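You operate a simulated robot arm through the tools that you are given. There is no shell and no other tool. Be economical: measure what you need, move in short steps, check, and stop when the job is done.

You are at the controls of a simulated two-armed robot. One attempt, no reset.

JOB
Take the lid off the sealant tin and lay it down on the copper mat.

It is judged by the outcome, as a careful person would: the job done as asked, and still so three seconds after it is handed in. It fails if anything else is knocked over, pushed out of place, dropped, spilled or broken. Lids that push on must go on centred and level and be pressed home; caps that screw on are set level and turned clockwise until they are tight.

ROBOT AND FRAMES
Two 7-joint arms with two-finger parallel grippers on one trunk, on a base that drives. Base frame: it is fixed to the floor where the robot stands at the start and does not move with it; the origin is under the middle of the robot, x ahead of it, y to its left, z up. Lengths are in mm, angles in rad, forces in N, time in s.
The left shoulder is at the start at [60, 189, 1203], the right one opposite. With the tool pointing down near the work surface each hand reaches from about 100 to 640 mm from the robot's upright axis, wherever it stands, measured 20 degrees to its own side. Payload 3.43 kg a hand.
The TCP of each hand is the grasp point between the finger pads, 30 mm short of the fingertips. In the tool frame z runs along the fingers and y along their closing line. Largest opening 94 mm; finger width 28, thickness 10; the body of the gripper, 50 by 96 mm, starts 55 mm behind the TCP.
Orientation is that of the tool frame in the base frame, as [roll, pitch, yaw] about the fixed x, y, z axes, in that order (R = Rz(yaw) Ry(pitch) Rx(roll)). With the fingers straight down and closing along the base's y, the tool's x points along the base's -x, its y along +y and its z along -z.

CONTROLS
- The arms move only by the tool nudge_tool. It takes "left_plan", "right_plan" or both (then of equal length, played together; a hand with none holds still); each is a list of rows, each a list of 2 entries, a list of its own where there are three numbers: the shift along the tool's x, y, z in cm, then the turn, a rotation vector about the tool's x, y, z in rad. In form: [[[x, y, z], [ax, ay, az]], ...]. A call has 1 to 10 rows; each row is the pose to reach, as a shift and turn from the pose commanded when the call began, along the tool's axes at that moment. "left_fingers" and "right_fingers" are, for a hand that has rows, the closure, from 0 (fully open) to 1 (shut), set as the call begins (left out, the last holds). Each row takes 0.2 s and may step no farther than 50 mm and 0.15 rad from the row before; otherwise, or with a gripper value out of range, the whole call is refused. Where a pose cannot be reached the arm comes as near as it can. A force on the tool above 40 N (or 10 N above the force at the start of the call, whichever is more), or a blocked arm, ends the call early, and 0.2 s more pass. The fingers move at their own pace (about 153 mm/s each) and stop on an object; they squeeze with about 36 N. The grip force told is the motor's: it shows also when the fingers shut on nothing. Time passes only in rows, and 0.2 s behind the last, so rows that repeat a pose let the fingers close. It gives the time, the measured TCP pose, the force on the tool (base axes), the opening and the grip force at its end, in the units of the frame above (readings bear some noise), with the torque about the TCP (base axes, N m) and any sound that the robot's microphone picked up.
- Cameras (640 x 400 px; columns grow to the right, rows downward): "scene" is now at [4.9, -28.4, 1743.1]; the picture's right is [-0.41, -0.91, 0.00], its down [-0.76, 0.34, -0.56] and it looks along [0.51, -0.23, -0.83] (base axes); focal length 272 px, centre (320, 200). "left" rides on the left gripper at [76, -14, -102] in its tool frame; the picture's right is [0.18, 0.98, 0.00], its down [-0.75, 0.14, -0.64] and it looks along [-0.63, 0.12, 0.77] (tool axes); focal length 243 px, centre (320, 200). "right" rides on the right gripper at [76, 14, -102] in its tool frame; the picture's right is [-0.18, 0.98, 0.00], its down [-0.75, -0.14, -0.64] and it looks along [-0.63, -0.12, 0.77] (tool axes); focal length 243 px, centre (320, 200). There is no depth. A picture from a camera that has moved, and an enlarged one, comes with that camera's place and axes in the base frame and with its lens.
- capture(camera): a new picture of that camera. The clock stands still meanwhile.
- move_column(by): slides the trunk up (or, below 0, down) by that many mm; the arms and the scene camera ride with it, the base frame stays. It gives what a move gives, with no picture.
- steer(legs): drives the robot by 1 to 6 legs, each [ahead, left, turn to the left] in mm, mm and rad, along the robot's own axes; the way and the turn of a leg run together, so that a leg with both is an arc; at most 1500 mm and 3.142 rad a leg. The arms and the cameras ride along, it lands a little off, and it stops where it bumps. It gives what a move gives.
- aim_head(pan, tilt): turns the head with the scene camera to pan (to the left, within 1.501 rad either way) and tilt (down, from -0.506 to 1.204), counted from straight ahead of the robot. It gives what a move gives.
- inspect(camera, box): a new picture of the part [left, top, right, bottom] of that camera's present view, enlarged. The clock stands still meanwhile.
- close_job(): hands the job in; it is judged then, once.

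Work in short steps. Places have to be worked out from the pictures, the camera data and where the tool is seen: move nearer, look again, correct. Check each grasp and each placing, and mend what went wrong. You have 120 turns and 92 pictures in all, those below and enlarged ones among them. Open the grippers and draw the arms clear of the work before you hand the job in, unless the task says otherwise; then end with one line.

The tools are called after ">>>" as a command line: name --argument value ..., lists and objects as JSON in quotes. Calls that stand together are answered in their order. nudge_tool: Moves the arms, as the interface text tells. Its arguments: {"type":"object","properties":{"left_plan":{"type":"array","items":{"type":"array"}},"left_fingers":{"type":"number"},"right_plan":{"type":"array","items":{"type":"array"}},"right_fingers":{"type":"number"}},"required":[]} The other tools are called the same way: move_column (by) slides the trunk up or down; steer (legs) drives the base; aim_head (pan, tilt) turns the head that bears the scene camera; capture (camera) takes a picture; inspect (camera, box) takes an enlarged picture of a part of a camera's view; close_job () hands the job in.

At the start:

```text
time: 0.0
left_tcp_pos: [348.2, -32.2, 1164.0]
left_tcp_rot: [-3.14, 0.001, 3.141]
left_ft_force: [0.2, 0.4, -0.1]
left_torque: [0.01, 0.03, 0.0]
left_opening: 94.3
left_gripper_force: 0.1
right_tcp_pos: [288.3, -373.8, 1151.5]
right_tcp_rot: [3.141, 0.0, -3.141]
right_ft_force: [0.3, 0.0, -0.4]
right_torque: [0.01, 0.0, -0.02]
right_opening: 94.0
right_gripper_force: 0.0
trunk travel left (down, up): [-875.0, 115.0]
robot x, y, heading: [-0.5, 2.2, 0.003]
head pan, tilt: [-0.421, 0.974]
```

scene: 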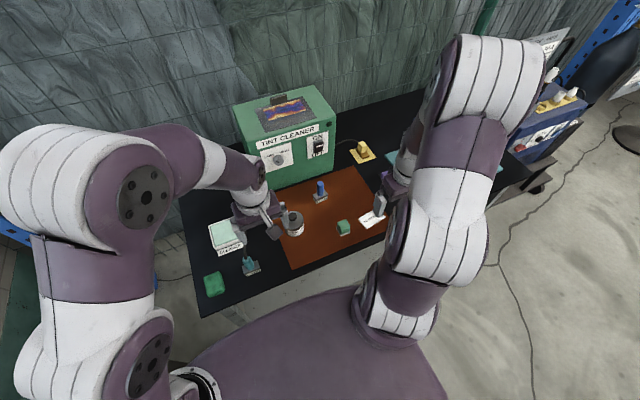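
right: 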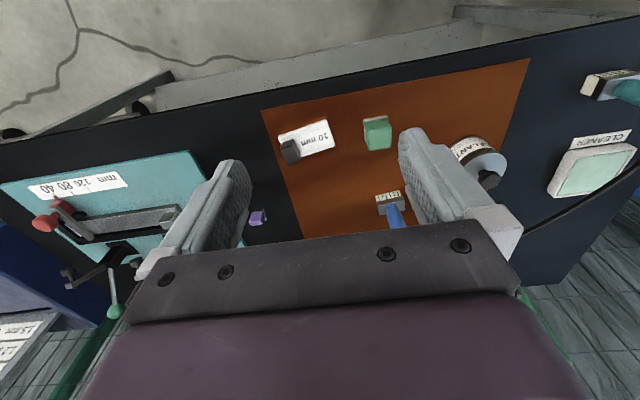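
left: 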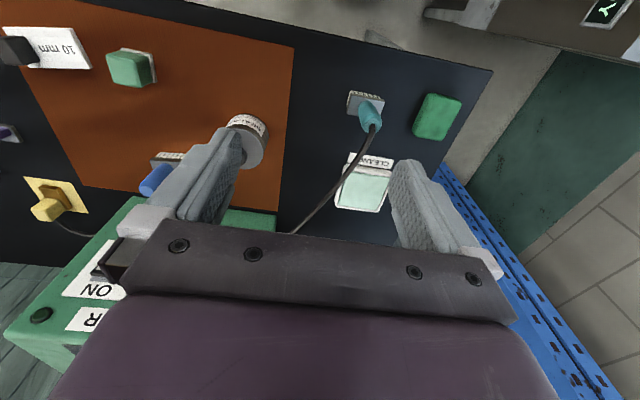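

The tin shows near the scene centre-left at about (292,222). I'll enlarge it in all views.

>>> inspect --camera "scene" --box '[200, 150, 420, 290]'

>>> inspect --camera "right" --box '[360, 80, 640, 255]'

>>> inspect --camera "left" --box '[120, 60, 400, 235]'

```text
2.86 times, centred on (310, 220) of scene
camera zoom: at [4.9, -28.4, 1743.1], right [-0.41, -0.91, 0.0], down [-0.76, 0.34, -0.56], along [0.51, -0.23, -0.83], focal length 779 px, centre (349, 143)
```

zoom: 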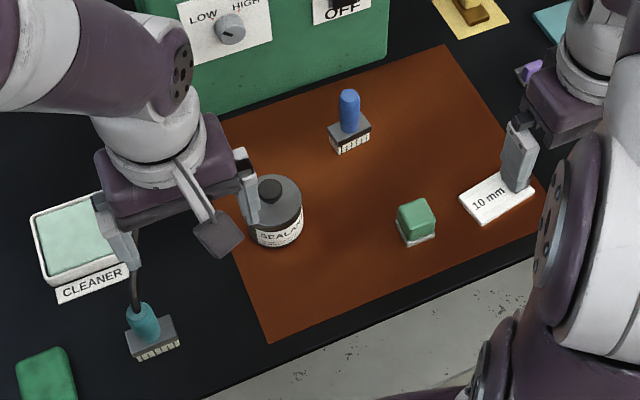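

```text
2.29 times, centred on (500, 168) of right
camera zoom: at [212.1, -358.9, 1253.6], right [0.18, 0.98, 0.0], down [0.75, -0.14, 0.64], along [0.63, -0.12, -0.77], focal length 555 px, centre (-91, 274)
```

zoom: 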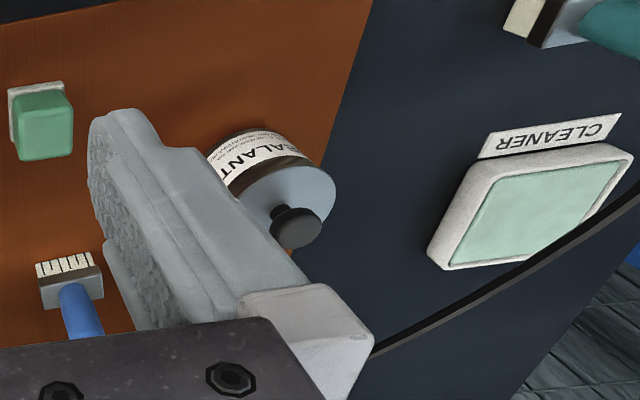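

```text
2.29 times, centred on (260, 148) of left
camera zoom: at [270.4, -46.6, 1267.1], right [-0.18, 0.98, 0.0], down [0.75, 0.14, 0.64], along [0.63, 0.12, -0.77], focal length 555 px, centre (457, 320)
```

zoom: 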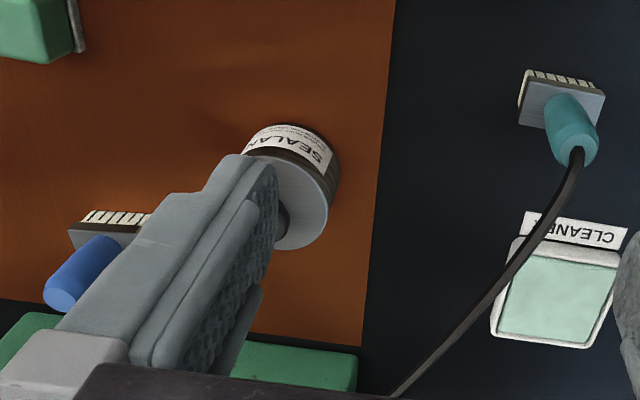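

Triangulating puts the lid top at about (479,-130,911). I'll draw the left hand aside to the left and bring the right hand nearer for a better view.

>>> nudge_tool --left_plan '[[[0, 4, 0], [0, 0, 0]], [[0, 8, 0], [0, 0, 0]], [[0, 12, 0], [0, 0, 0]], [[0, 16, 0], [0, 0, 0]], [[0, 16, 0], [0, 0, 0]]]' --right_plan '[[[-1, 4, 0], [0, 0, 0]], [[-2, 8, 0], [0, 0, 0]], [[-3, 12, 0], [0, 0, 0]], [[-4, 16, 0], [0, 0, 0]], [[-5, 19, 0], [0, 0, 0]]]'

>>> capture --camera "right"

>>> capture --camera "left"

>>> inspect --camera "scene" --box '[200, 150, 420, 290]'

```text
time: 1.2
left_tcp_pos: [348.8, 128.0, 1163.8]
left_tcp_rot: [-3.141, 0.001, 3.142]
left_ft_force: [-0.5, -0.2, -0.3]
left_torque: [-0.02, 0.04, -0.02]
left_opening: 94.4
left_gripper_force: 0.0
right_tcp_pos: [338.8, -183.5, 1149.0]
right_tcp_rot: [-3.141, 0.001, 3.142]
right_ft_force: [0.3, 0.7, 0.3]
right_torque: [0.02, 0.03, -0.01]
right_opening: 93.8
right_gripper_force: 0.0
trunk travel left (down, up): [-875.0, 115.0]
robot x, y, heading: [2.1, -0.5, 0.001]
head pan, tilt: [-0.421, 0.974]
```

```text
85 pictures are left
camera right: at [261.7, -168.2, 1250.8], right [0.18, 0.98, 0.0], down [0.75, -0.14, 0.64], along [0.63, -0.12, -0.77], focal length 243 px, centre (320, 200)
```

right: 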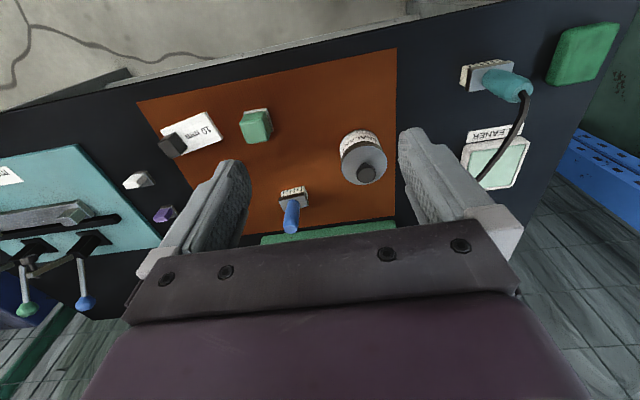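

```text
84 pictures are left
camera left: at [270.8, 113.0, 1267.3], right [-0.18, 0.98, 0.0], down [0.75, 0.14, 0.64], along [0.63, 0.12, -0.77], focal length 243 px, centre (320, 200)
```

left: 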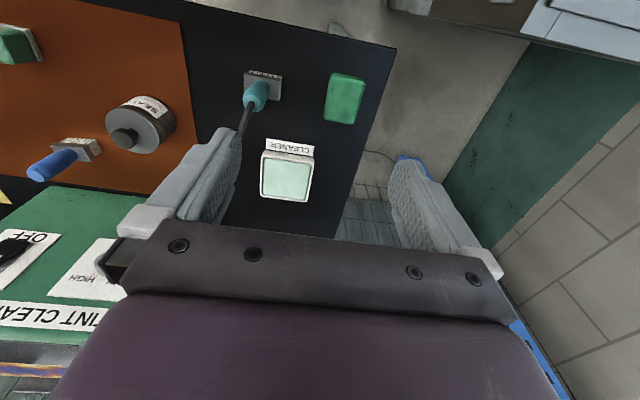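

```text
2.86 times, centred on (310, 220) of scene
camera zoom: at [5.7, -27.9, 1743.1], right [-0.41, -0.91, 0.0], down [-0.76, 0.34, -0.56], along [0.51, -0.23, -0.83], focal length 779 px, centre (349, 143)
```

zoom: 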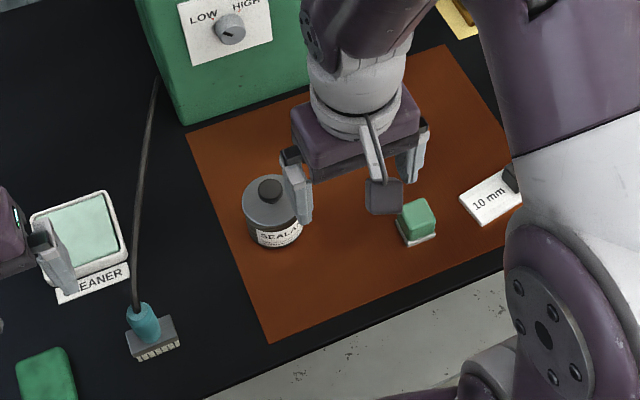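

The knob top is at (478,-137,939) and agrees across three views; the lid's plane is about z 913 and the knob about 26 mm across. I'll move the right hand above the knob at z 1040 and look.

>>> nudge_tool --right_plan '[[[-3.5, 1.2, 2.7], [0, 0, 0]], [[-7, 2.4, 5.4], [0, 0, 0]], [[-10.5, 3.5, 8.1], [0, 0, 0]], [[-13.9, 4.65, 10.9], [0, 0, 0]], [[-13.9, 4.65, 10.9], [0, 0, 0]]]'

>>> capture --camera "right"

>>> inspect --camera "left" --box '[60, 60, 260, 185]'

```text
time: 2.4
left_tcp_pos: [347.2, 127.0, 1164.7]
left_tcp_rot: [-3.141, 0.002, 3.142]
left_ft_force: [-1.1, 0.5, 0.9]
left_torque: [-0.01, 0.04, 0.01]
left_opening: 94.0
left_gripper_force: 0.0
right_tcp_pos: [475.2, -136.7, 1040.6]
right_tcp_rot: [3.141, 0.0, 3.141]
right_ft_force: [-0.5, -0.4, 0.3]
right_torque: [-0.01, 0.01, 0.05]
right_opening: 93.9
right_gripper_force: 0.1
trunk travel left (down, up): [-875.0, 115.0]
robot x, y, heading: [-3.9, 1.1, -0.002]
head pan, tilt: [-0.421, 0.974]
```

```text
82 pictures are left
camera right: at [399.9, -120.9, 1143.4], right [0.18, 0.98, 0.0], down [0.75, -0.14, 0.64], along [0.63, -0.12, -0.77], focal length 243 px, centre (320, 200)
```

right: 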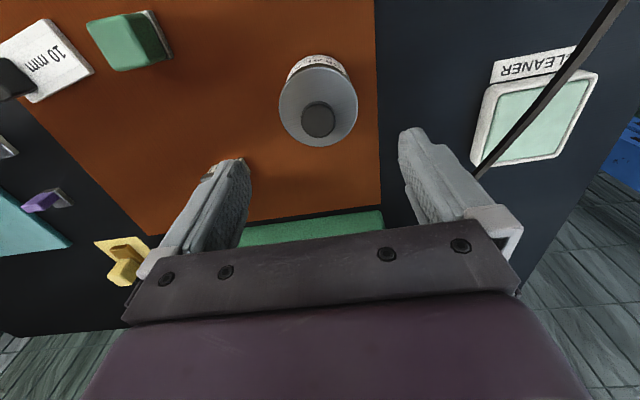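

```text
3.20 times, centred on (160, 122) of left
camera zoom: at [269.7, 112.3, 1267.7], right [-0.18, 0.98, 0.0], down [0.75, 0.14, 0.64], along [0.63, 0.12, -0.77], focal length 776 px, centre (832, 448)
```

zoom: 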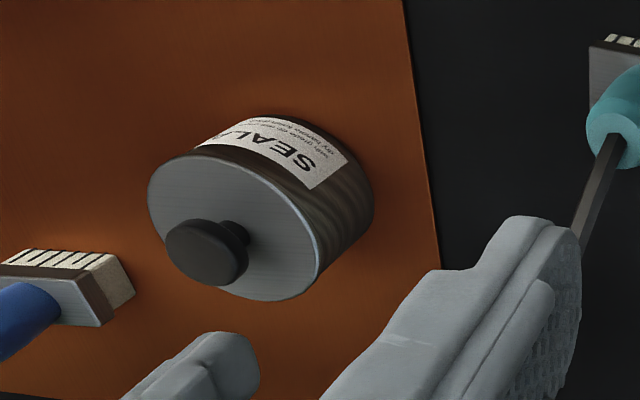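

The knob has a mushroom head on a thin stem and is at (478.5,-137.5). I'm lowering the open fingers around it until the tips are just above the lid.

>>> nudge_tool --right_plan '[[[-0.2, 0, 3], [0, 0, 0]], [[-0.2, 0, 6], [0, 0, 0]], [[-0.2, 0, 8], [0, 0, 0]], [[-0.2, 0, 9.0], [0, 0, 0]], [[-0.2, 0, 9.0], [0, 0, 0]]]'

>>> capture --camera "right"

>>> inspect --camera "left" --box '[60, 60, 260, 185]'

```text
time: 3.6
left_tcp_pos: [346.8, 127.1, 1164.5]
left_tcp_rot: [3.14, -0.001, -3.141]
left_ft_force: [-0.5, 0.0, 0.7]
left_torque: [0.0, 0.0, 0.01]
left_opening: 94.0
left_gripper_force: 0.1
right_tcp_pos: [477.6, -136.2, 950.6]
right_tcp_rot: [-3.141, -0.001, -3.141]
right_ft_force: [0.7, 0.3, -0.5]
right_torque: [0.01, -0.01, 0.0]
right_opening: 94.0
right_gripper_force: 0.1
trunk travel left (down, up): [-875.0, 115.0]
robot x, y, heading: [-1.3, -2.0, 0.001]
head pan, tilt: [-0.421, 0.974]
```

```text
80 pictures are left
camera right: at [402.4, -120.8, 1054.2], right [0.18, 0.98, 0.0], down [0.75, -0.14, 0.64], along [0.63, -0.12, -0.77], focal length 243 px, centre (320, 200)
```

right: 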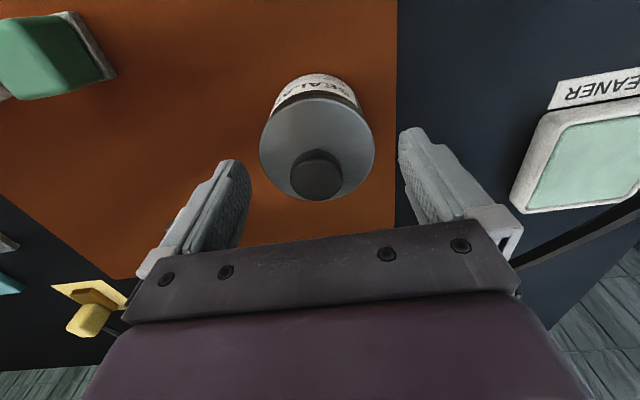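

```text
3.20 times, centred on (160, 122) of left
camera zoom: at [270.1, 112.4, 1267.6], right [-0.18, 0.98, 0.0], down [0.75, 0.14, 0.64], along [0.63, 0.12, -0.77], focal length 776 px, centre (832, 448)
```

zoom: 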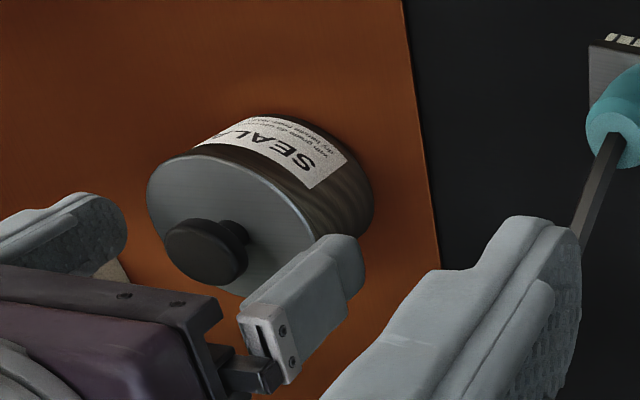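

Fingertips straddle the knob, centred within about 1 mm. I'll lower 1 mm and close.

>>> nudge_tool --right_plan '[[[0, -0.1, 0.1], [0, 0, 0]], [[0, -0.1, 0.1], [0, 0, 0]], [[0, -0.1, 0.1], [0, 0, 0]], [[0, -0.1, 0.1], [0, 0, 0]]]' --right_fingers 1

>>> capture --camera "right"

>>> inspect --camera "left" --box '[60, 60, 260, 185]'

```text
time: 4.6
left_tcp_pos: [347.8, 126.1, 1164.5]
left_tcp_rot: [3.141, -0.001, -3.139]
left_ft_force: [0.2, -0.3, -0.5]
left_torque: [0.0, -0.01, 0.02]
left_opening: 93.9
left_gripper_force: 0.0
right_tcp_pos: [477.2, -136.9, 950.6]
right_tcp_rot: [-3.141, 0.001, 3.141]
right_ft_force: [-0.1, 0.2, 0.5]
right_torque: [0.02, -0.03, 0.0]
right_opening: 28.1
right_gripper_force: 36.3
trunk travel left (down, up): [-875.0, 115.0]
robot x, y, heading: [0.4, -0.7, -0.002]
head pan, tilt: [-0.421, 0.974]
heard: snap
```

```text
78 pictures are left
camera right: at [402.5, -122.5, 1053.2], right [0.18, 0.98, 0.0], down [0.75, -0.14, 0.64], along [0.63, -0.12, -0.77], focal length 243 px, centre (320, 200)
```

right: 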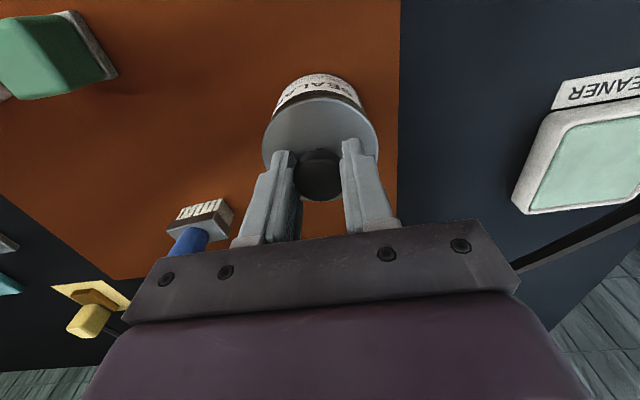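

```text
3.20 times, centred on (160, 122) of left
camera zoom: at [270.4, 112.4, 1267.5], right [-0.18, 0.98, 0.0], down [0.75, 0.14, 0.64], along [0.63, 0.12, -0.77], focal length 776 px, centre (832, 448)
```

zoom: 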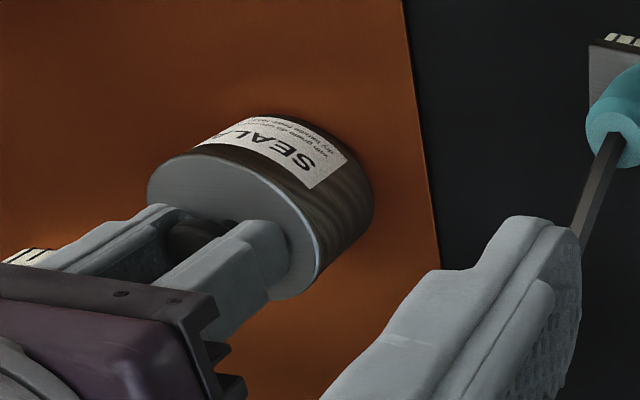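

The knob is gripped (28 mm, 36 N), and a snap was heard. I'll lift gently by 10 mm and see whether the tin comes too.

>>> nudge_tool --right_plan '[[[0, 0, -0.3], [0, 0, 0]], [[0, 0, -0.6], [0, 0, 0]], [[0, 0, -0.8], [0, 0, 0]], [[0, 0, -1.0], [0, 0, 0]]]'

>>> inspect --camera "right" --box '[220, 40, 440, 180]'

>>> inspect --camera "left" --box '[60, 60, 260, 185]'

```text
time: 5.6
left_tcp_pos: [347.5, 126.3, 1163.6]
left_tcp_rot: [3.141, -0.001, 3.141]
left_ft_force: [0.9, 0.8, 0.1]
left_torque: [0.02, -0.02, -0.02]
left_opening: 94.0
left_gripper_force: 0.1
right_tcp_pos: [478.6, -138.1, 961.0]
right_tcp_rot: [-3.141, 0.0, 3.141]
right_ft_force: [0.8, 0.7, -0.3]
right_torque: [0.01, 0.0, 0.04]
right_opening: 27.9
right_gripper_force: 35.9
trunk travel left (down, up): [-875.0, 115.0]
robot x, y, heading: [2.9, -0.6, 0.002]
head pan, tilt: [-0.421, 0.974]
```

```text
2.86 times, centred on (330, 110) of right
camera zoom: at [402.7, -123.0, 1063.3], right [0.18, 0.98, 0.0], down [0.75, -0.14, 0.64], along [0.63, -0.12, -0.77], focal length 693 px, centre (291, 457)
```

zoom: 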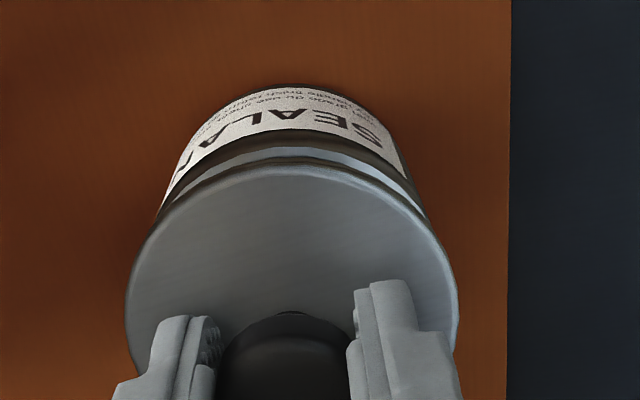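

```text
3.20 times, centred on (160, 122) of left
camera zoom: at [270.3, 112.4, 1267.5], right [-0.18, 0.98, 0.0], down [0.75, 0.14, 0.64], along [0.63, 0.12, -0.77], focal length 776 px, centre (832, 448)
```

zoom: 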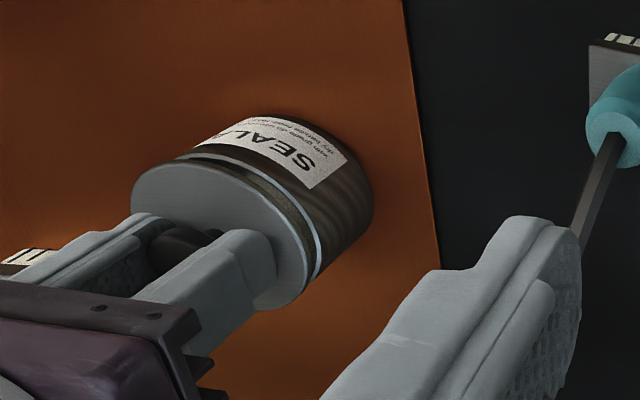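

The lid is coming away and the tin stays put. I'll raise it clear by 70 mm and look at the lid's underside and the tin.

>>> nudge_tool --right_plan '[[[0, 0, -1.5], [0, 0, 0]], [[0, 0, -3], [0, 0, 0]], [[0, 0, -5], [0, 0, 0]], [[0, 0, -7], [0, 0, 0]], [[0, 0, -7], [0, 0, 0]]]'

>>> capture --camera "right"

>>> capture --camera "left"

>>> inspect --camera "scene" --box '[200, 150, 420, 290]'

```text
time: 6.8
left_tcp_pos: [347.3, 126.7, 1164.0]
left_tcp_rot: [3.141, 0.0, -3.14]
left_ft_force: [0.3, 0.1, 0.0]
left_torque: [-0.01, 0.0, 0.01]
left_opening: 94.2
left_gripper_force: 0.1
right_tcp_pos: [479.3, -137.3, 1031.2]
right_tcp_rot: [3.141, -0.002, -3.141]
right_ft_force: [0.6, 0.6, -0.6]
right_torque: [0.03, 0.0, 0.01]
right_opening: 27.9
right_gripper_force: 36.1
trunk travel left (down, up): [-875.0, 115.0]
robot x, y, heading: [0.6, -3.4, -0.001]
head pan, tilt: [-0.421, 0.974]
```

```text
74 pictures are left
camera right: at [402.8, -123.0, 1133.0], right [0.18, 0.98, 0.0], down [0.75, -0.14, 0.64], along [0.63, -0.12, -0.77], focal length 243 px, centre (320, 200)
```

right: 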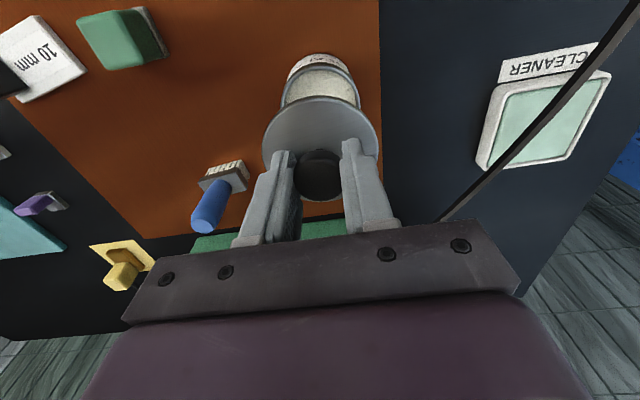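

```text
73 pictures are left
camera left: at [270.6, 112.4, 1267.5], right [-0.18, 0.98, 0.0], down [0.75, 0.14, 0.64], along [0.63, 0.12, -0.77], focal length 243 px, centre (320, 200)
```

left: 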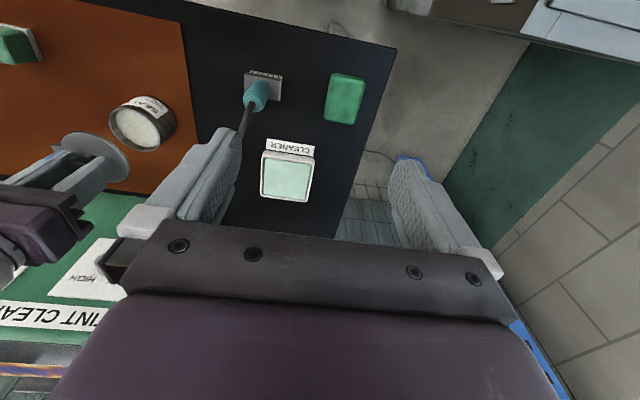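

```text
2.86 times, centred on (310, 220) of scene
camera zoom: at [5.3, -28.3, 1743.1], right [-0.41, -0.91, 0.0], down [-0.76, 0.34, -0.56], along [0.51, -0.23, -0.83], focal length 779 px, centre (349, 143)
```

zoom: 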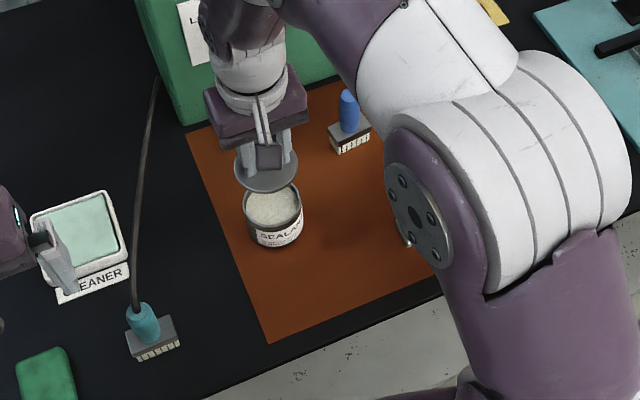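

The lid came off cleanly and the tin is undisturbed, full and open. I judge the clearest mat spot to be about (395,-203), between the tin and the green cube (398,-298). I'm moving above it at this height.

>>> nudge_tool --right_plan '[[[1.7, -1.3, 0], [0, 0, 0]], [[3.4, -2.6, 0], [0, 0, 0]], [[5.1, -4, 0], [0, 0, 0]], [[6.8, -5.3, 0], [0, 0, 0]], [[8.3, -6.6, 0], [0, 0, 0]], [[8.3, -6.6, 0], [0, 0, 0]]]'

>>> capture --camera "right"

>>> capture --camera "left"

>>> inspect --camera "scene" --box '[200, 150, 420, 290]'

```text
time: 8.2
left_tcp_pos: [347.6, 126.5, 1164.1]
left_tcp_rot: [3.141, 0.0, 3.142]
left_ft_force: [-1.0, -0.1, 0.0]
left_torque: [-0.01, -0.04, 0.03]
left_opening: 94.2
left_gripper_force: 0.0
right_tcp_pos: [396.1, -203.5, 1030.7]
right_tcp_rot: [-3.141, -0.001, 3.142]
right_ft_force: [0.8, 0.2, 0.8]
right_torque: [-0.04, 0.0, 0.02]
right_opening: 28.2
right_gripper_force: 35.3
trunk travel left (down, up): [-875.0, 115.0]
robot x, y, heading: [0.1, 0.8, 0.0]
head pan, tilt: [-0.421, 0.974]
```

```text
71 pictures are left
camera right: at [319.6, -188.2, 1133.4], right [0.18, 0.98, 0.0], down [0.75, -0.14, 0.64], along [0.63, -0.12, -0.77], focal length 243 px, centre (320, 200)
```

right: 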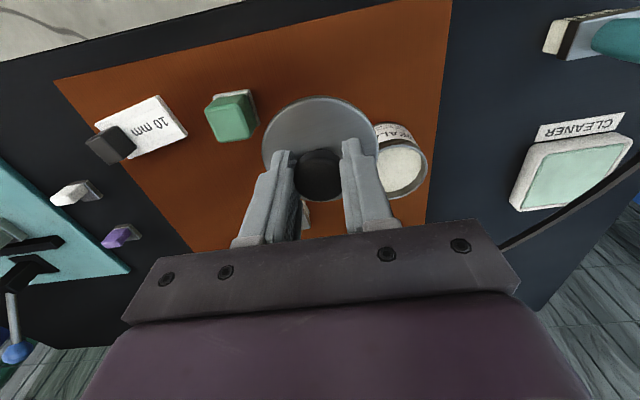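

```text
70 pictures are left
camera left: at [270.7, 112.6, 1267.4], right [-0.18, 0.98, 0.0], down [0.75, 0.14, 0.64], along [0.63, 0.12, -0.77], focal length 243 px, centre (320, 200)
```

left: 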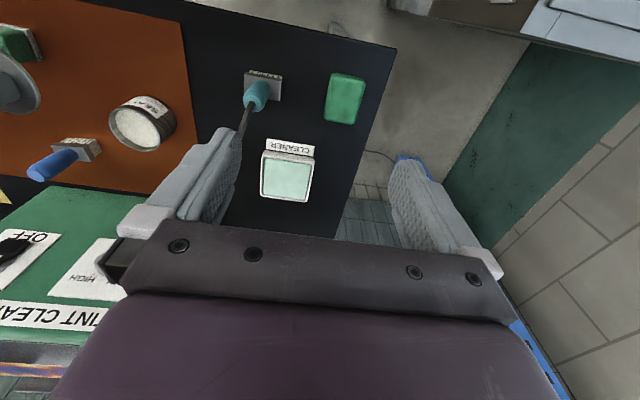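

```text
2.86 times, centred on (310, 220) of scene
camera zoom: at [5.4, -28.0, 1743.1], right [-0.41, -0.91, 0.0], down [-0.76, 0.34, -0.56], along [0.51, -0.23, -0.83], focal length 779 px, centre (349, 143)
```

zoom: 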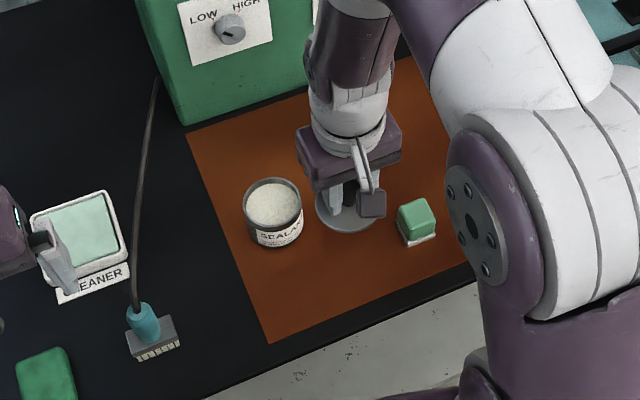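

The lid hangs level with clear room below. I'm descending to TCP z about 920, then will check the gap.

>>> nudge_tool --right_plan '[[[0, 0, 2.5], [0, 0, 0]], [[0, 0, 5], [0, 0, 0]], [[0, 0, 7.5], [0, 0, 0]], [[0, 0, 9.5], [0, 0, 0]], [[0, 0, 10.7], [0, 0, 0]], [[0, 0, 10.7], [0, 0, 0]]]'

>>> capture --camera "right"

>>> inspect --camera "scene" --box '[250, 170, 390, 260]'

```text
time: 9.6
left_tcp_pos: [348.3, 125.7, 1164.4]
left_tcp_rot: [-3.141, 0.001, 3.14]
left_ft_force: [-0.6, -0.2, 0.1]
left_torque: [0.02, 0.02, 0.01]
left_opening: 94.0
left_gripper_force: 0.0
right_tcp_pos: [395.6, -204.5, 924.1]
right_tcp_rot: [3.141, 0.001, 3.141]
right_ft_force: [0.2, -0.1, 0.1]
right_torque: [-0.04, 0.03, 0.01]
right_opening: 28.1
right_gripper_force: 36.2
trunk travel left (down, up): [-875.0, 115.0]
robot x, y, heading: [-1.2, -0.7, -0.001]
head pan, tilt: [-0.421, 0.974]
```

```text
68 pictures are left
camera right: at [319.4, -189.4, 1026.0], right [0.18, 0.98, 0.0], down [0.75, -0.14, 0.64], along [0.63, -0.12, -0.77], focal length 243 px, centre (320, 200)
```

right: 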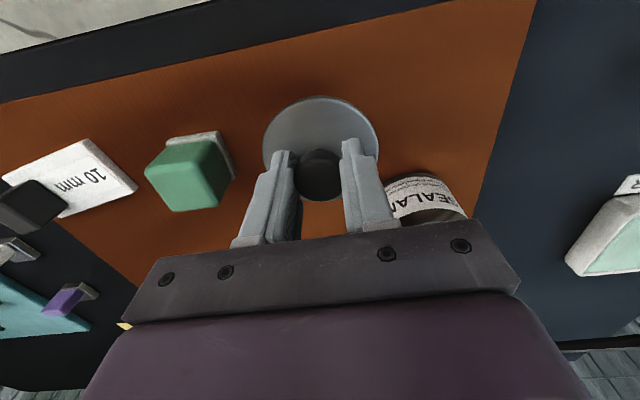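

```text
4.44 times, centred on (320, 215) of scene
camera zoom: at [4.7, -28.2, 1743.1], right [-0.41, -0.91, 0.0], down [-0.76, 0.34, -0.56], along [0.51, -0.23, -0.83], focal length 1211 px, centre (320, 133)
```

zoom: 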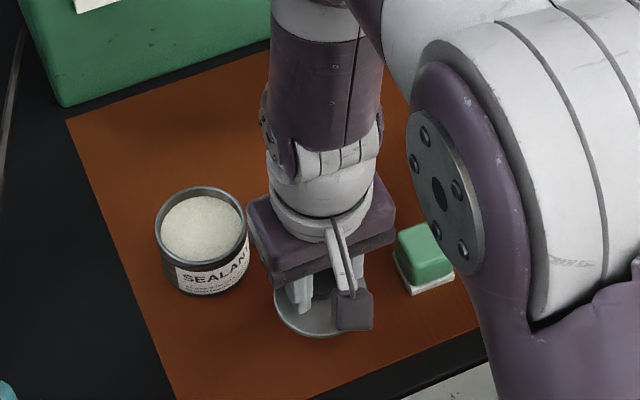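

Still clear of the mat. I'm lowering in 3 mm steps while watching the force.

>>> nudge_tool --right_plan '[[[0, 0, 0.3], [0, 0, 0]], [[0, 0, 0.6], [0, 0, 0]], [[0, 0, 0.9], [0, 0, 0]], [[0, 0, 1.2], [0, 0, 0]]]'

>>> inspect --camera "right" --box '[220, 60, 440, 200]'

```text
time: 10.6
left_tcp_pos: [348.1, 126.1, 1165.2]
left_tcp_rot: [-3.141, -0.001, -3.142]
left_ft_force: [-0.3, -0.7, -0.3]
left_torque: [-0.02, 0.02, -0.01]
left_opening: 94.0
left_gripper_force: 0.1
right_tcp_pos: [396.4, -203.2, 912.0]
right_tcp_rot: [3.142, 0.0, 3.141]
right_ft_force: [0.3, 0.5, -0.9]
right_torque: [0.03, -0.02, 0.0]
right_opening: 27.8
right_gripper_force: 35.9
trunk travel left (down, up): [-875.0, 115.0]
robot x, y, heading: [-1.1, -1.9, -0.004]
head pan, tilt: [-0.421, 0.974]
```

```text
2.86 times, centred on (330, 130) of right
camera zoom: at [319.8, -189.1, 1014.9], right [0.18, 0.98, 0.0], down [0.75, -0.14, 0.64], along [0.63, -0.12, -0.77], focal length 693 px, centre (291, 400)
```

zoom: 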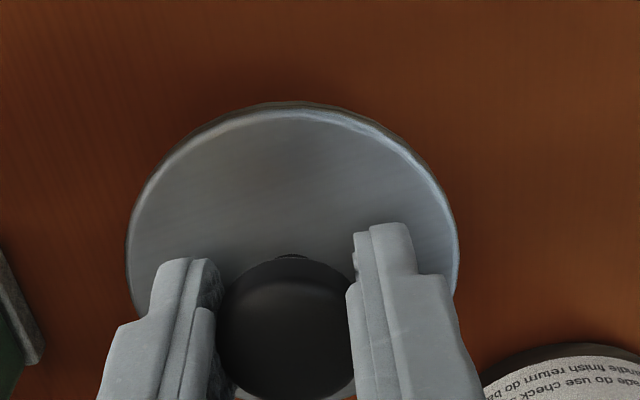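

No contact yet at z 912. I'm lowering further in 2 mm steps.

>>> nudge_tool --right_plan '[[[0, 0, 0.2], [0, 0, 0]], [[0, 0, 0.4], [0, 0, 0]], [[0, 0, 0.6], [0, 0, 0]]]'

```text
time: 11.4
left_tcp_pos: [348.1, 125.9, 1163.7]
left_tcp_rot: [3.141, 0.002, -3.141]
left_ft_force: [0.0, -0.2, -0.4]
left_torque: [-0.02, 0.03, -0.01]
left_opening: 93.9
left_gripper_force: 0.1
right_tcp_pos: [397.0, -204.1, 906.3]
right_tcp_rot: [3.141, 0.0, -3.141]
right_ft_force: [-0.5, 0.5, -1.1]
right_torque: [0.03, 0.03, 0.01]
right_opening: 28.2
right_gripper_force: 36.3
trunk travel left (down, up): [-875.0, 115.0]
robot x, y, heading: [1.4, 3.2, -0.0]
head pan, tilt: [-0.421, 0.974]
```

Still no contact force, so I'll go on in small steps.

>>> nudge_tool --right_plan '[[[0, 0, 0.15], [0, 0, 0]], [[0, 0, 0.3], [0, 0, 0]], [[0, 0, 0.3], [0, 0, 0]]]'

>>> inspect --camera "right" --box '[220, 60, 440, 200]'

```text
time: 12.2
left_tcp_pos: [347.3, 128.1, 1164.4]
left_tcp_rot: [3.142, 0.001, -3.141]
left_ft_force: [-0.2, -0.1, 0.7]
left_torque: [0.0, -0.04, 0.04]
left_opening: 94.1
left_gripper_force: 0.1
right_tcp_pos: [395.5, -203.4, 902.9]
right_tcp_rot: [-3.14, 0.0, -3.14]
right_ft_force: [-0.7, -0.1, 0.0]
right_torque: [0.0, -0.01, 0.0]
right_opening: 27.9
right_gripper_force: 35.9
trunk travel left (down, up): [-875.0, 115.0]
robot x, y, heading: [1.8, -0.3, 0.001]
head pan, tilt: [-0.421, 0.974]
```

```text
2.86 times, centred on (330, 130) of right
camera zoom: at [320.3, -189.6, 1005.4], right [0.18, 0.98, 0.0], down [0.75, -0.14, 0.64], along [0.63, -0.12, -0.77], focal length 693 px, centre (291, 400)
```

zoom: 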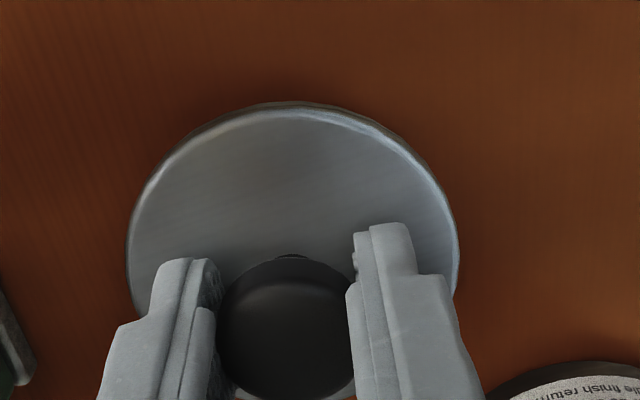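

The shadow is tightening, so the mat is close. I'll lower 3 mm more.

>>> nudge_tool --right_plan '[[[0, 0, 0.1], [0, 0, 0]], [[0, 0, 0.2], [0, 0, 0]], [[0, 0, 0.3], [0, 0, 0]], [[0, 0, 0.3], [0, 0, 0]]]'

```text
time: 13.2
left_tcp_pos: [348.4, 126.5, 1164.0]
left_tcp_rot: [-3.141, 0.0, 3.141]
left_ft_force: [0.3, 0.5, -0.3]
left_torque: [0.01, 0.01, -0.02]
left_opening: 94.0
left_gripper_force: 0.0
right_tcp_pos: [396.9, -203.7, 900.4]
right_tcp_rot: [3.141, 0.001, 3.141]
right_ft_force: [-0.4, 0.3, 0.3]
right_torque: [0.02, 0.01, 0.02]
right_opening: 27.6
right_gripper_force: 35.7
trunk travel left (down, up): [-875.0, 115.0]
robot x, y, heading: [1.6, -0.3, -0.001]
head pan, tilt: [-0.421, 0.974]
```

No contact yet at z 900; another 3 mm.

>>> nudge_tool --right_plan '[[[0, 0, 0.1], [0, 0, 0]], [[0, 0, 0.2], [0, 0, 0]], [[0, 0, 0.3], [0, 0, 0]], [[0, 0, 0.3], [0, 0, 0]]]'

>>> inspect --camera "right" --box '[220, 60, 440, 200]'

>>> inspect --camera "scene" --box '[280, 200, 380, 262]'

```text
time: 14.2
left_tcp_pos: [348.0, 127.6, 1164.1]
left_tcp_rot: [-3.141, 0.0, 3.141]
left_ft_force: [0.5, -0.2, 0.4]
left_torque: [-0.01, -0.01, 0.02]
left_opening: 94.1
left_gripper_force: 0.1
right_tcp_pos: [396.1, -202.4, 897.0]
right_tcp_rot: [3.141, 0.0, -3.141]
right_ft_force: [0.2, -0.8, 0.2]
right_torque: [0.04, 0.0, 0.06]
right_opening: 27.9
right_gripper_force: 36.5
trunk travel left (down, up): [-875.0, 115.0]
robot x, y, heading: [1.8, -0.3, 0.001]
head pan, tilt: [-0.421, 0.974]
```

```text
2.86 times, centred on (330, 130) of right
camera zoom: at [320.3, -188.6, 999.2], right [0.18, 0.98, 0.0], down [0.75, -0.14, 0.64], along [0.63, -0.12, -0.77], focal length 693 px, centre (291, 400)
```

zoom: 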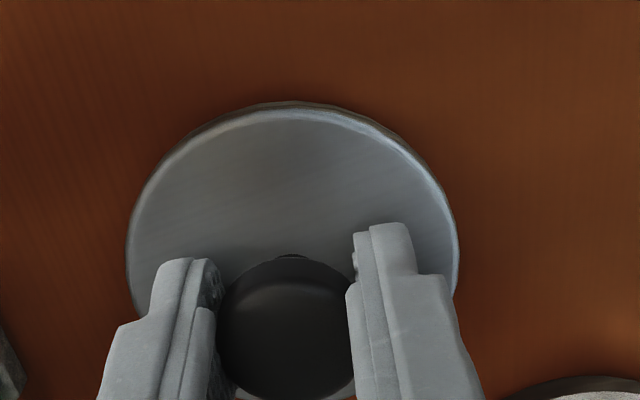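

```text
6.40 times, centred on (330, 231) of scene
camera zoom: at [5.0, -28.3, 1743.1], right [-0.41, -0.91, 0.0], down [-0.76, 0.34, -0.56], along [0.51, -0.23, -0.83], focal length 1744 px, centre (256, 2)
```

zoom: 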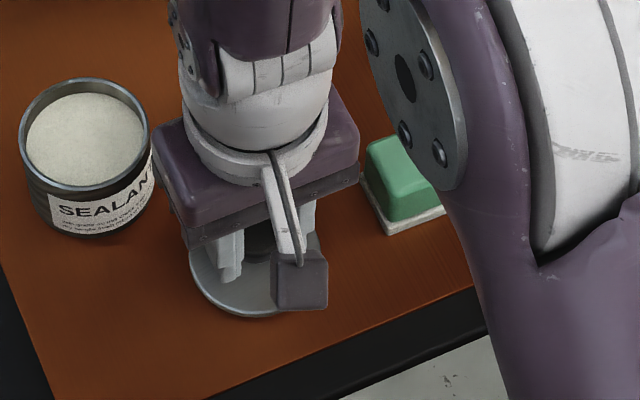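

Still no force; the lid is thin. Continuing 3 mm.

>>> nudge_tool --right_plan '[[[0, 0, 0.1], [0, 0, 0]], [[0, 0, 0.2], [0, 0, 0]], [[0, 0, 0.3], [0, 0, 0]], [[0, 0, 0.3], [0, 0, 0]]]'

```text
time: 15.2
left_tcp_pos: [348.6, 126.0, 1164.1]
left_tcp_rot: [3.141, 0.0, -3.14]
left_ft_force: [-0.6, -1.3, 0.2]
left_torque: [0.01, 0.0, 0.01]
left_opening: 94.0
left_gripper_force: 0.1
right_tcp_pos: [397.0, -204.0, 894.6]
right_tcp_rot: [-3.141, 0.001, -3.141]
right_ft_force: [-0.4, 0.2, 0.3]
right_torque: [-0.01, 0.03, 0.0]
right_opening: 27.7
right_gripper_force: 35.9
trunk travel left (down, up): [-875.0, 115.0]
robot x, y, heading: [-2.0, 0.9, -0.003]
head pan, tilt: [-0.421, 0.974]
```

Still free; another 3 mm with a force watch.

>>> nudge_tool --right_plan '[[[0, 0, 0.1], [0, 0, 0]], [[0, 0, 0.2], [0, 0, 0]], [[0, 0, 0.3], [0, 0, 0]], [[0, 0, 0.3], [0, 0, 0]]]'

>>> inspect --camera "right" --box '[220, 60, 440, 200]'

```text
time: 16.2
left_tcp_pos: [346.7, 126.7, 1163.5]
left_tcp_rot: [3.141, 0.0, -3.141]
left_ft_force: [-0.2, 0.7, 0.6]
left_torque: [0.01, -0.01, 0.01]
left_opening: 93.9
left_gripper_force: 0.1
right_tcp_pos: [396.1, -203.8, 890.3]
right_tcp_rot: [-3.141, 0.0, 3.14]
right_ft_force: [-0.7, -0.1, -1.0]
right_torque: [0.0, 0.01, 0.01]
right_opening: 27.5
right_gripper_force: 36.1
trunk travel left (down, up): [-875.0, 115.0]
robot x, y, heading: [0.4, -1.7, 0.001]
head pan, tilt: [-0.421, 0.974]
```

```text
2.86 times, centred on (330, 130) of right
camera zoom: at [320.2, -189.1, 992.7], right [0.18, 0.98, 0.0], down [0.75, -0.14, 0.64], along [0.63, -0.12, -0.77], focal length 693 px, centre (291, 400)
```

zoom: 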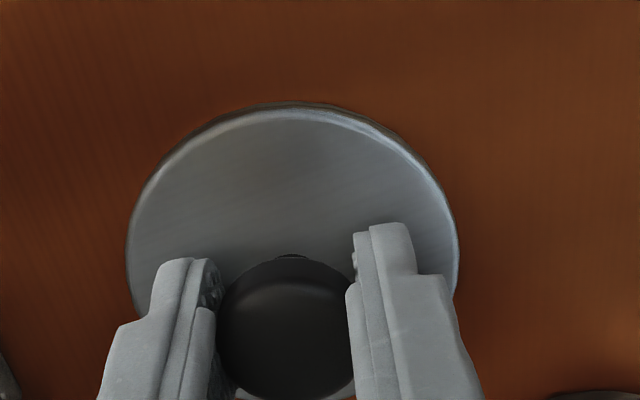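

Nearly down (tips at about 861). Two more millimetres in fine steps.

>>> nudge_tool --right_plan '[[[0, 0, 0.05], [0, 0, 0]], [[0, 0, 0.1], [0, 0, 0]], [[0, 0, 0.15], [0, 0, 0]], [[0, 0, 0.2], [0, 0, 0]], [[0, 0, 0.2], [0, 0, 0]]]'

```text
time: 17.4
left_tcp_pos: [346.7, 126.8, 1164.1]
left_tcp_rot: [-3.141, 0.001, 3.14]
left_ft_force: [0.5, 0.0, 0.5]
left_torque: [-0.01, -0.02, 0.01]
left_opening: 94.0
left_gripper_force: 0.1
right_tcp_pos: [395.9, -203.8, 891.5]
right_tcp_rot: [-3.141, 0.001, -3.141]
right_ft_force: [0.3, 0.1, 14.3]
right_torque: [0.01, 0.1, -0.07]
right_opening: 27.8
right_gripper_force: 36.3
trunk travel left (down, up): [-875.0, 115.0]
robot x, y, heading: [-0.6, 0.9, -0.003]
head pan, tilt: [-0.421, 0.974]
```

Contact: 14 N upward, so the lid rests on the mat. I'll ease up 1 mm, open the fingers partway to about 54 mm, and then look.

>>> nudge_tool --right_plan '[[[0, 0, -0.1], [0, 0, 0]], [[0, 0, -0.1], [0, 0, 0]]]'

>>> nudge_tool --right_plan '[[[0, 0, 0], [0, 0, 0]], [[0, 0, 0], [0, 0, 0]], [[0, 0, 0], [0, 0, 0]]]' --right_fingers 0.43

>>> capture --camera "right"

```text
time: 18.0
left_tcp_pos: [348.1, 126.5, 1163.5]
left_tcp_rot: [3.141, 0.0, -3.139]
left_ft_force: [0.1, 0.0, -0.2]
left_torque: [-0.01, 0.03, 0.01]
left_opening: 94.2
left_gripper_force: 0.1
right_tcp_pos: [396.8, -202.9, 890.5]
right_tcp_rot: [-3.141, -0.002, 3.142]
right_ft_force: [3.0, -1.3, 6.3]
right_torque: [-0.03, -0.1, -0.06]
right_opening: 27.7
right_gripper_force: 35.4
trunk travel left (down, up): [-875.0, 115.0]
robot x, y, heading: [2.0, -0.2, 0.002]
head pan, tilt: [-0.421, 0.974]
```

```text
time: 18.8
left_tcp_pos: [348.0, 126.5, 1164.2]
left_tcp_rot: [-3.141, 0.0, 3.141]
left_ft_force: [0.4, -0.3, -0.1]
left_torque: [0.04, 0.02, -0.01]
left_opening: 93.7
left_gripper_force: 0.2
right_tcp_pos: [396.0, -203.6, 890.3]
right_tcp_rot: [-3.141, -0.001, 3.141]
right_ft_force: [0.1, -0.1, -0.2]
right_torque: [0.03, 0.0, 0.02]
right_opening: 53.5
right_gripper_force: 0.0
trunk travel left (down, up): [-875.0, 115.0]
robot x, y, heading: [1.9, -2.0, -0.0]
head pan, tilt: [-0.421, 0.974]
```

```text
61 pictures are left
camera right: at [319.9, -189.3, 992.4], right [0.18, 0.98, 0.0], down [0.75, -0.14, 0.64], along [0.63, -0.12, -0.77], focal length 243 px, centre (320, 200)
```

right: 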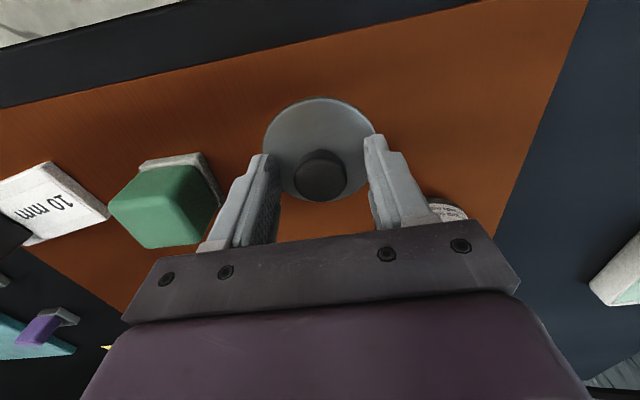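

The fingers are free of the knob and the lid lies flat. I'm raising straight up, then drawing back to the right.

>>> nudge_tool --right_plan '[[[0, 0, -1.5], [0, 0, 0]], [[0, 0, -4], [0, 0, 0]], [[0, 0, -8], [0, 0, 0]], [[0, 0, -12], [0, 0, 0]], [[0, 0, -16], [0, 0, 0]], [[0, 0, -20], [0, 0, 0]], [[0, 0, -24], [0, 0, 0]], [[3, -4, -24], [0, 0, 0]], [[6, -8, -24], [0, 0, 0]], [[9, -12, -24], [0, 0, 0]]]'

>>> capture --camera "right"

>>> inspect --camera "scene" --box '[200, 150, 420, 290]'

```text
time: 21.0
left_tcp_pos: [347.7, 126.2, 1165.1]
left_tcp_rot: [-3.141, 0.0, -3.141]
left_ft_force: [0.4, -0.9, -0.3]
left_torque: [0.01, -0.03, 0.02]
left_opening: 93.8
left_gripper_force: 0.1
right_tcp_pos: [304.6, -327.8, 1131.8]
right_tcp_rot: [3.14, 0.001, -3.139]
right_ft_force: [-0.9, -0.2, 0.1]
right_torque: [0.02, -0.01, -0.03]
right_opening: 53.7
right_gripper_force: 0.1
trunk travel left (down, up): [-875.0, 115.0]
robot x, y, heading: [-3.6, -0.3, 0.003]
head pan, tilt: [-0.421, 0.974]
```

```text
60 pictures are left
camera right: at [228.8, -312.9, 1234.3], right [0.18, 0.98, 0.0], down [0.75, -0.14, 0.64], along [0.63, -0.12, -0.77], focal length 243 px, centre (320, 200)
```

right: 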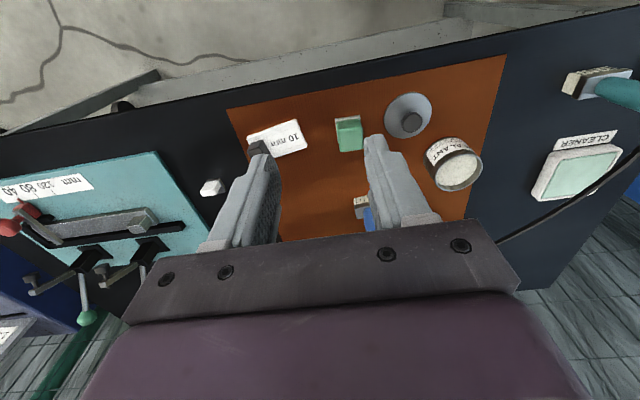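

```text
2.86 times, centred on (310, 220) of scene
camera zoom: at [3.8, -29.2, 1743.1], right [-0.41, -0.91, 0.0], down [-0.76, 0.34, -0.56], along [0.51, -0.23, -0.83], focal length 779 px, centre (349, 143)
```

zoom: 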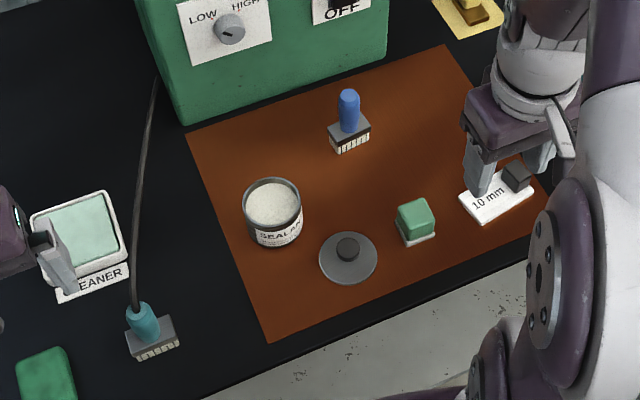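

The lid lies flat on the mat and everything else is where it was. I'll open the right gripper fully, well clear, before handing in.

>>> nudge_tool --right_plan '[[[0, 0, 0], [0, 0, 0]], [[0, 0, 0], [0, 0, 0]]]' --right_fingers 0

>>> close_job

```text
time: 21.6
left_tcp_pos: [346.9, 125.4, 1164.8]
left_tcp_rot: [3.141, -0.001, 3.141]
left_ft_force: [-0.3, 0.1, 0.2]
left_torque: [-0.04, -0.01, -0.01]
left_opening: 94.1
left_gripper_force: 0.1
right_tcp_pos: [304.4, -326.1, 1132.6]
right_tcp_rot: [3.141, -0.001, 3.14]
right_ft_force: [0.5, 0.2, -0.4]
right_torque: [0.0, 0.04, 0.04]
right_opening: 93.6
right_gripper_force: 0.0
trunk travel left (down, up): [-875.0, 115.0]
robot x, y, heading: [-1.8, 3.3, 0.0]
head pan, tilt: [-0.421, 0.974]
```

```text
The job is handed in.
```

The sealant tin's lid is off and lies flat, knob up, on the copper mat; the tin and everything else in view look undisturbed, and the job is handed in.
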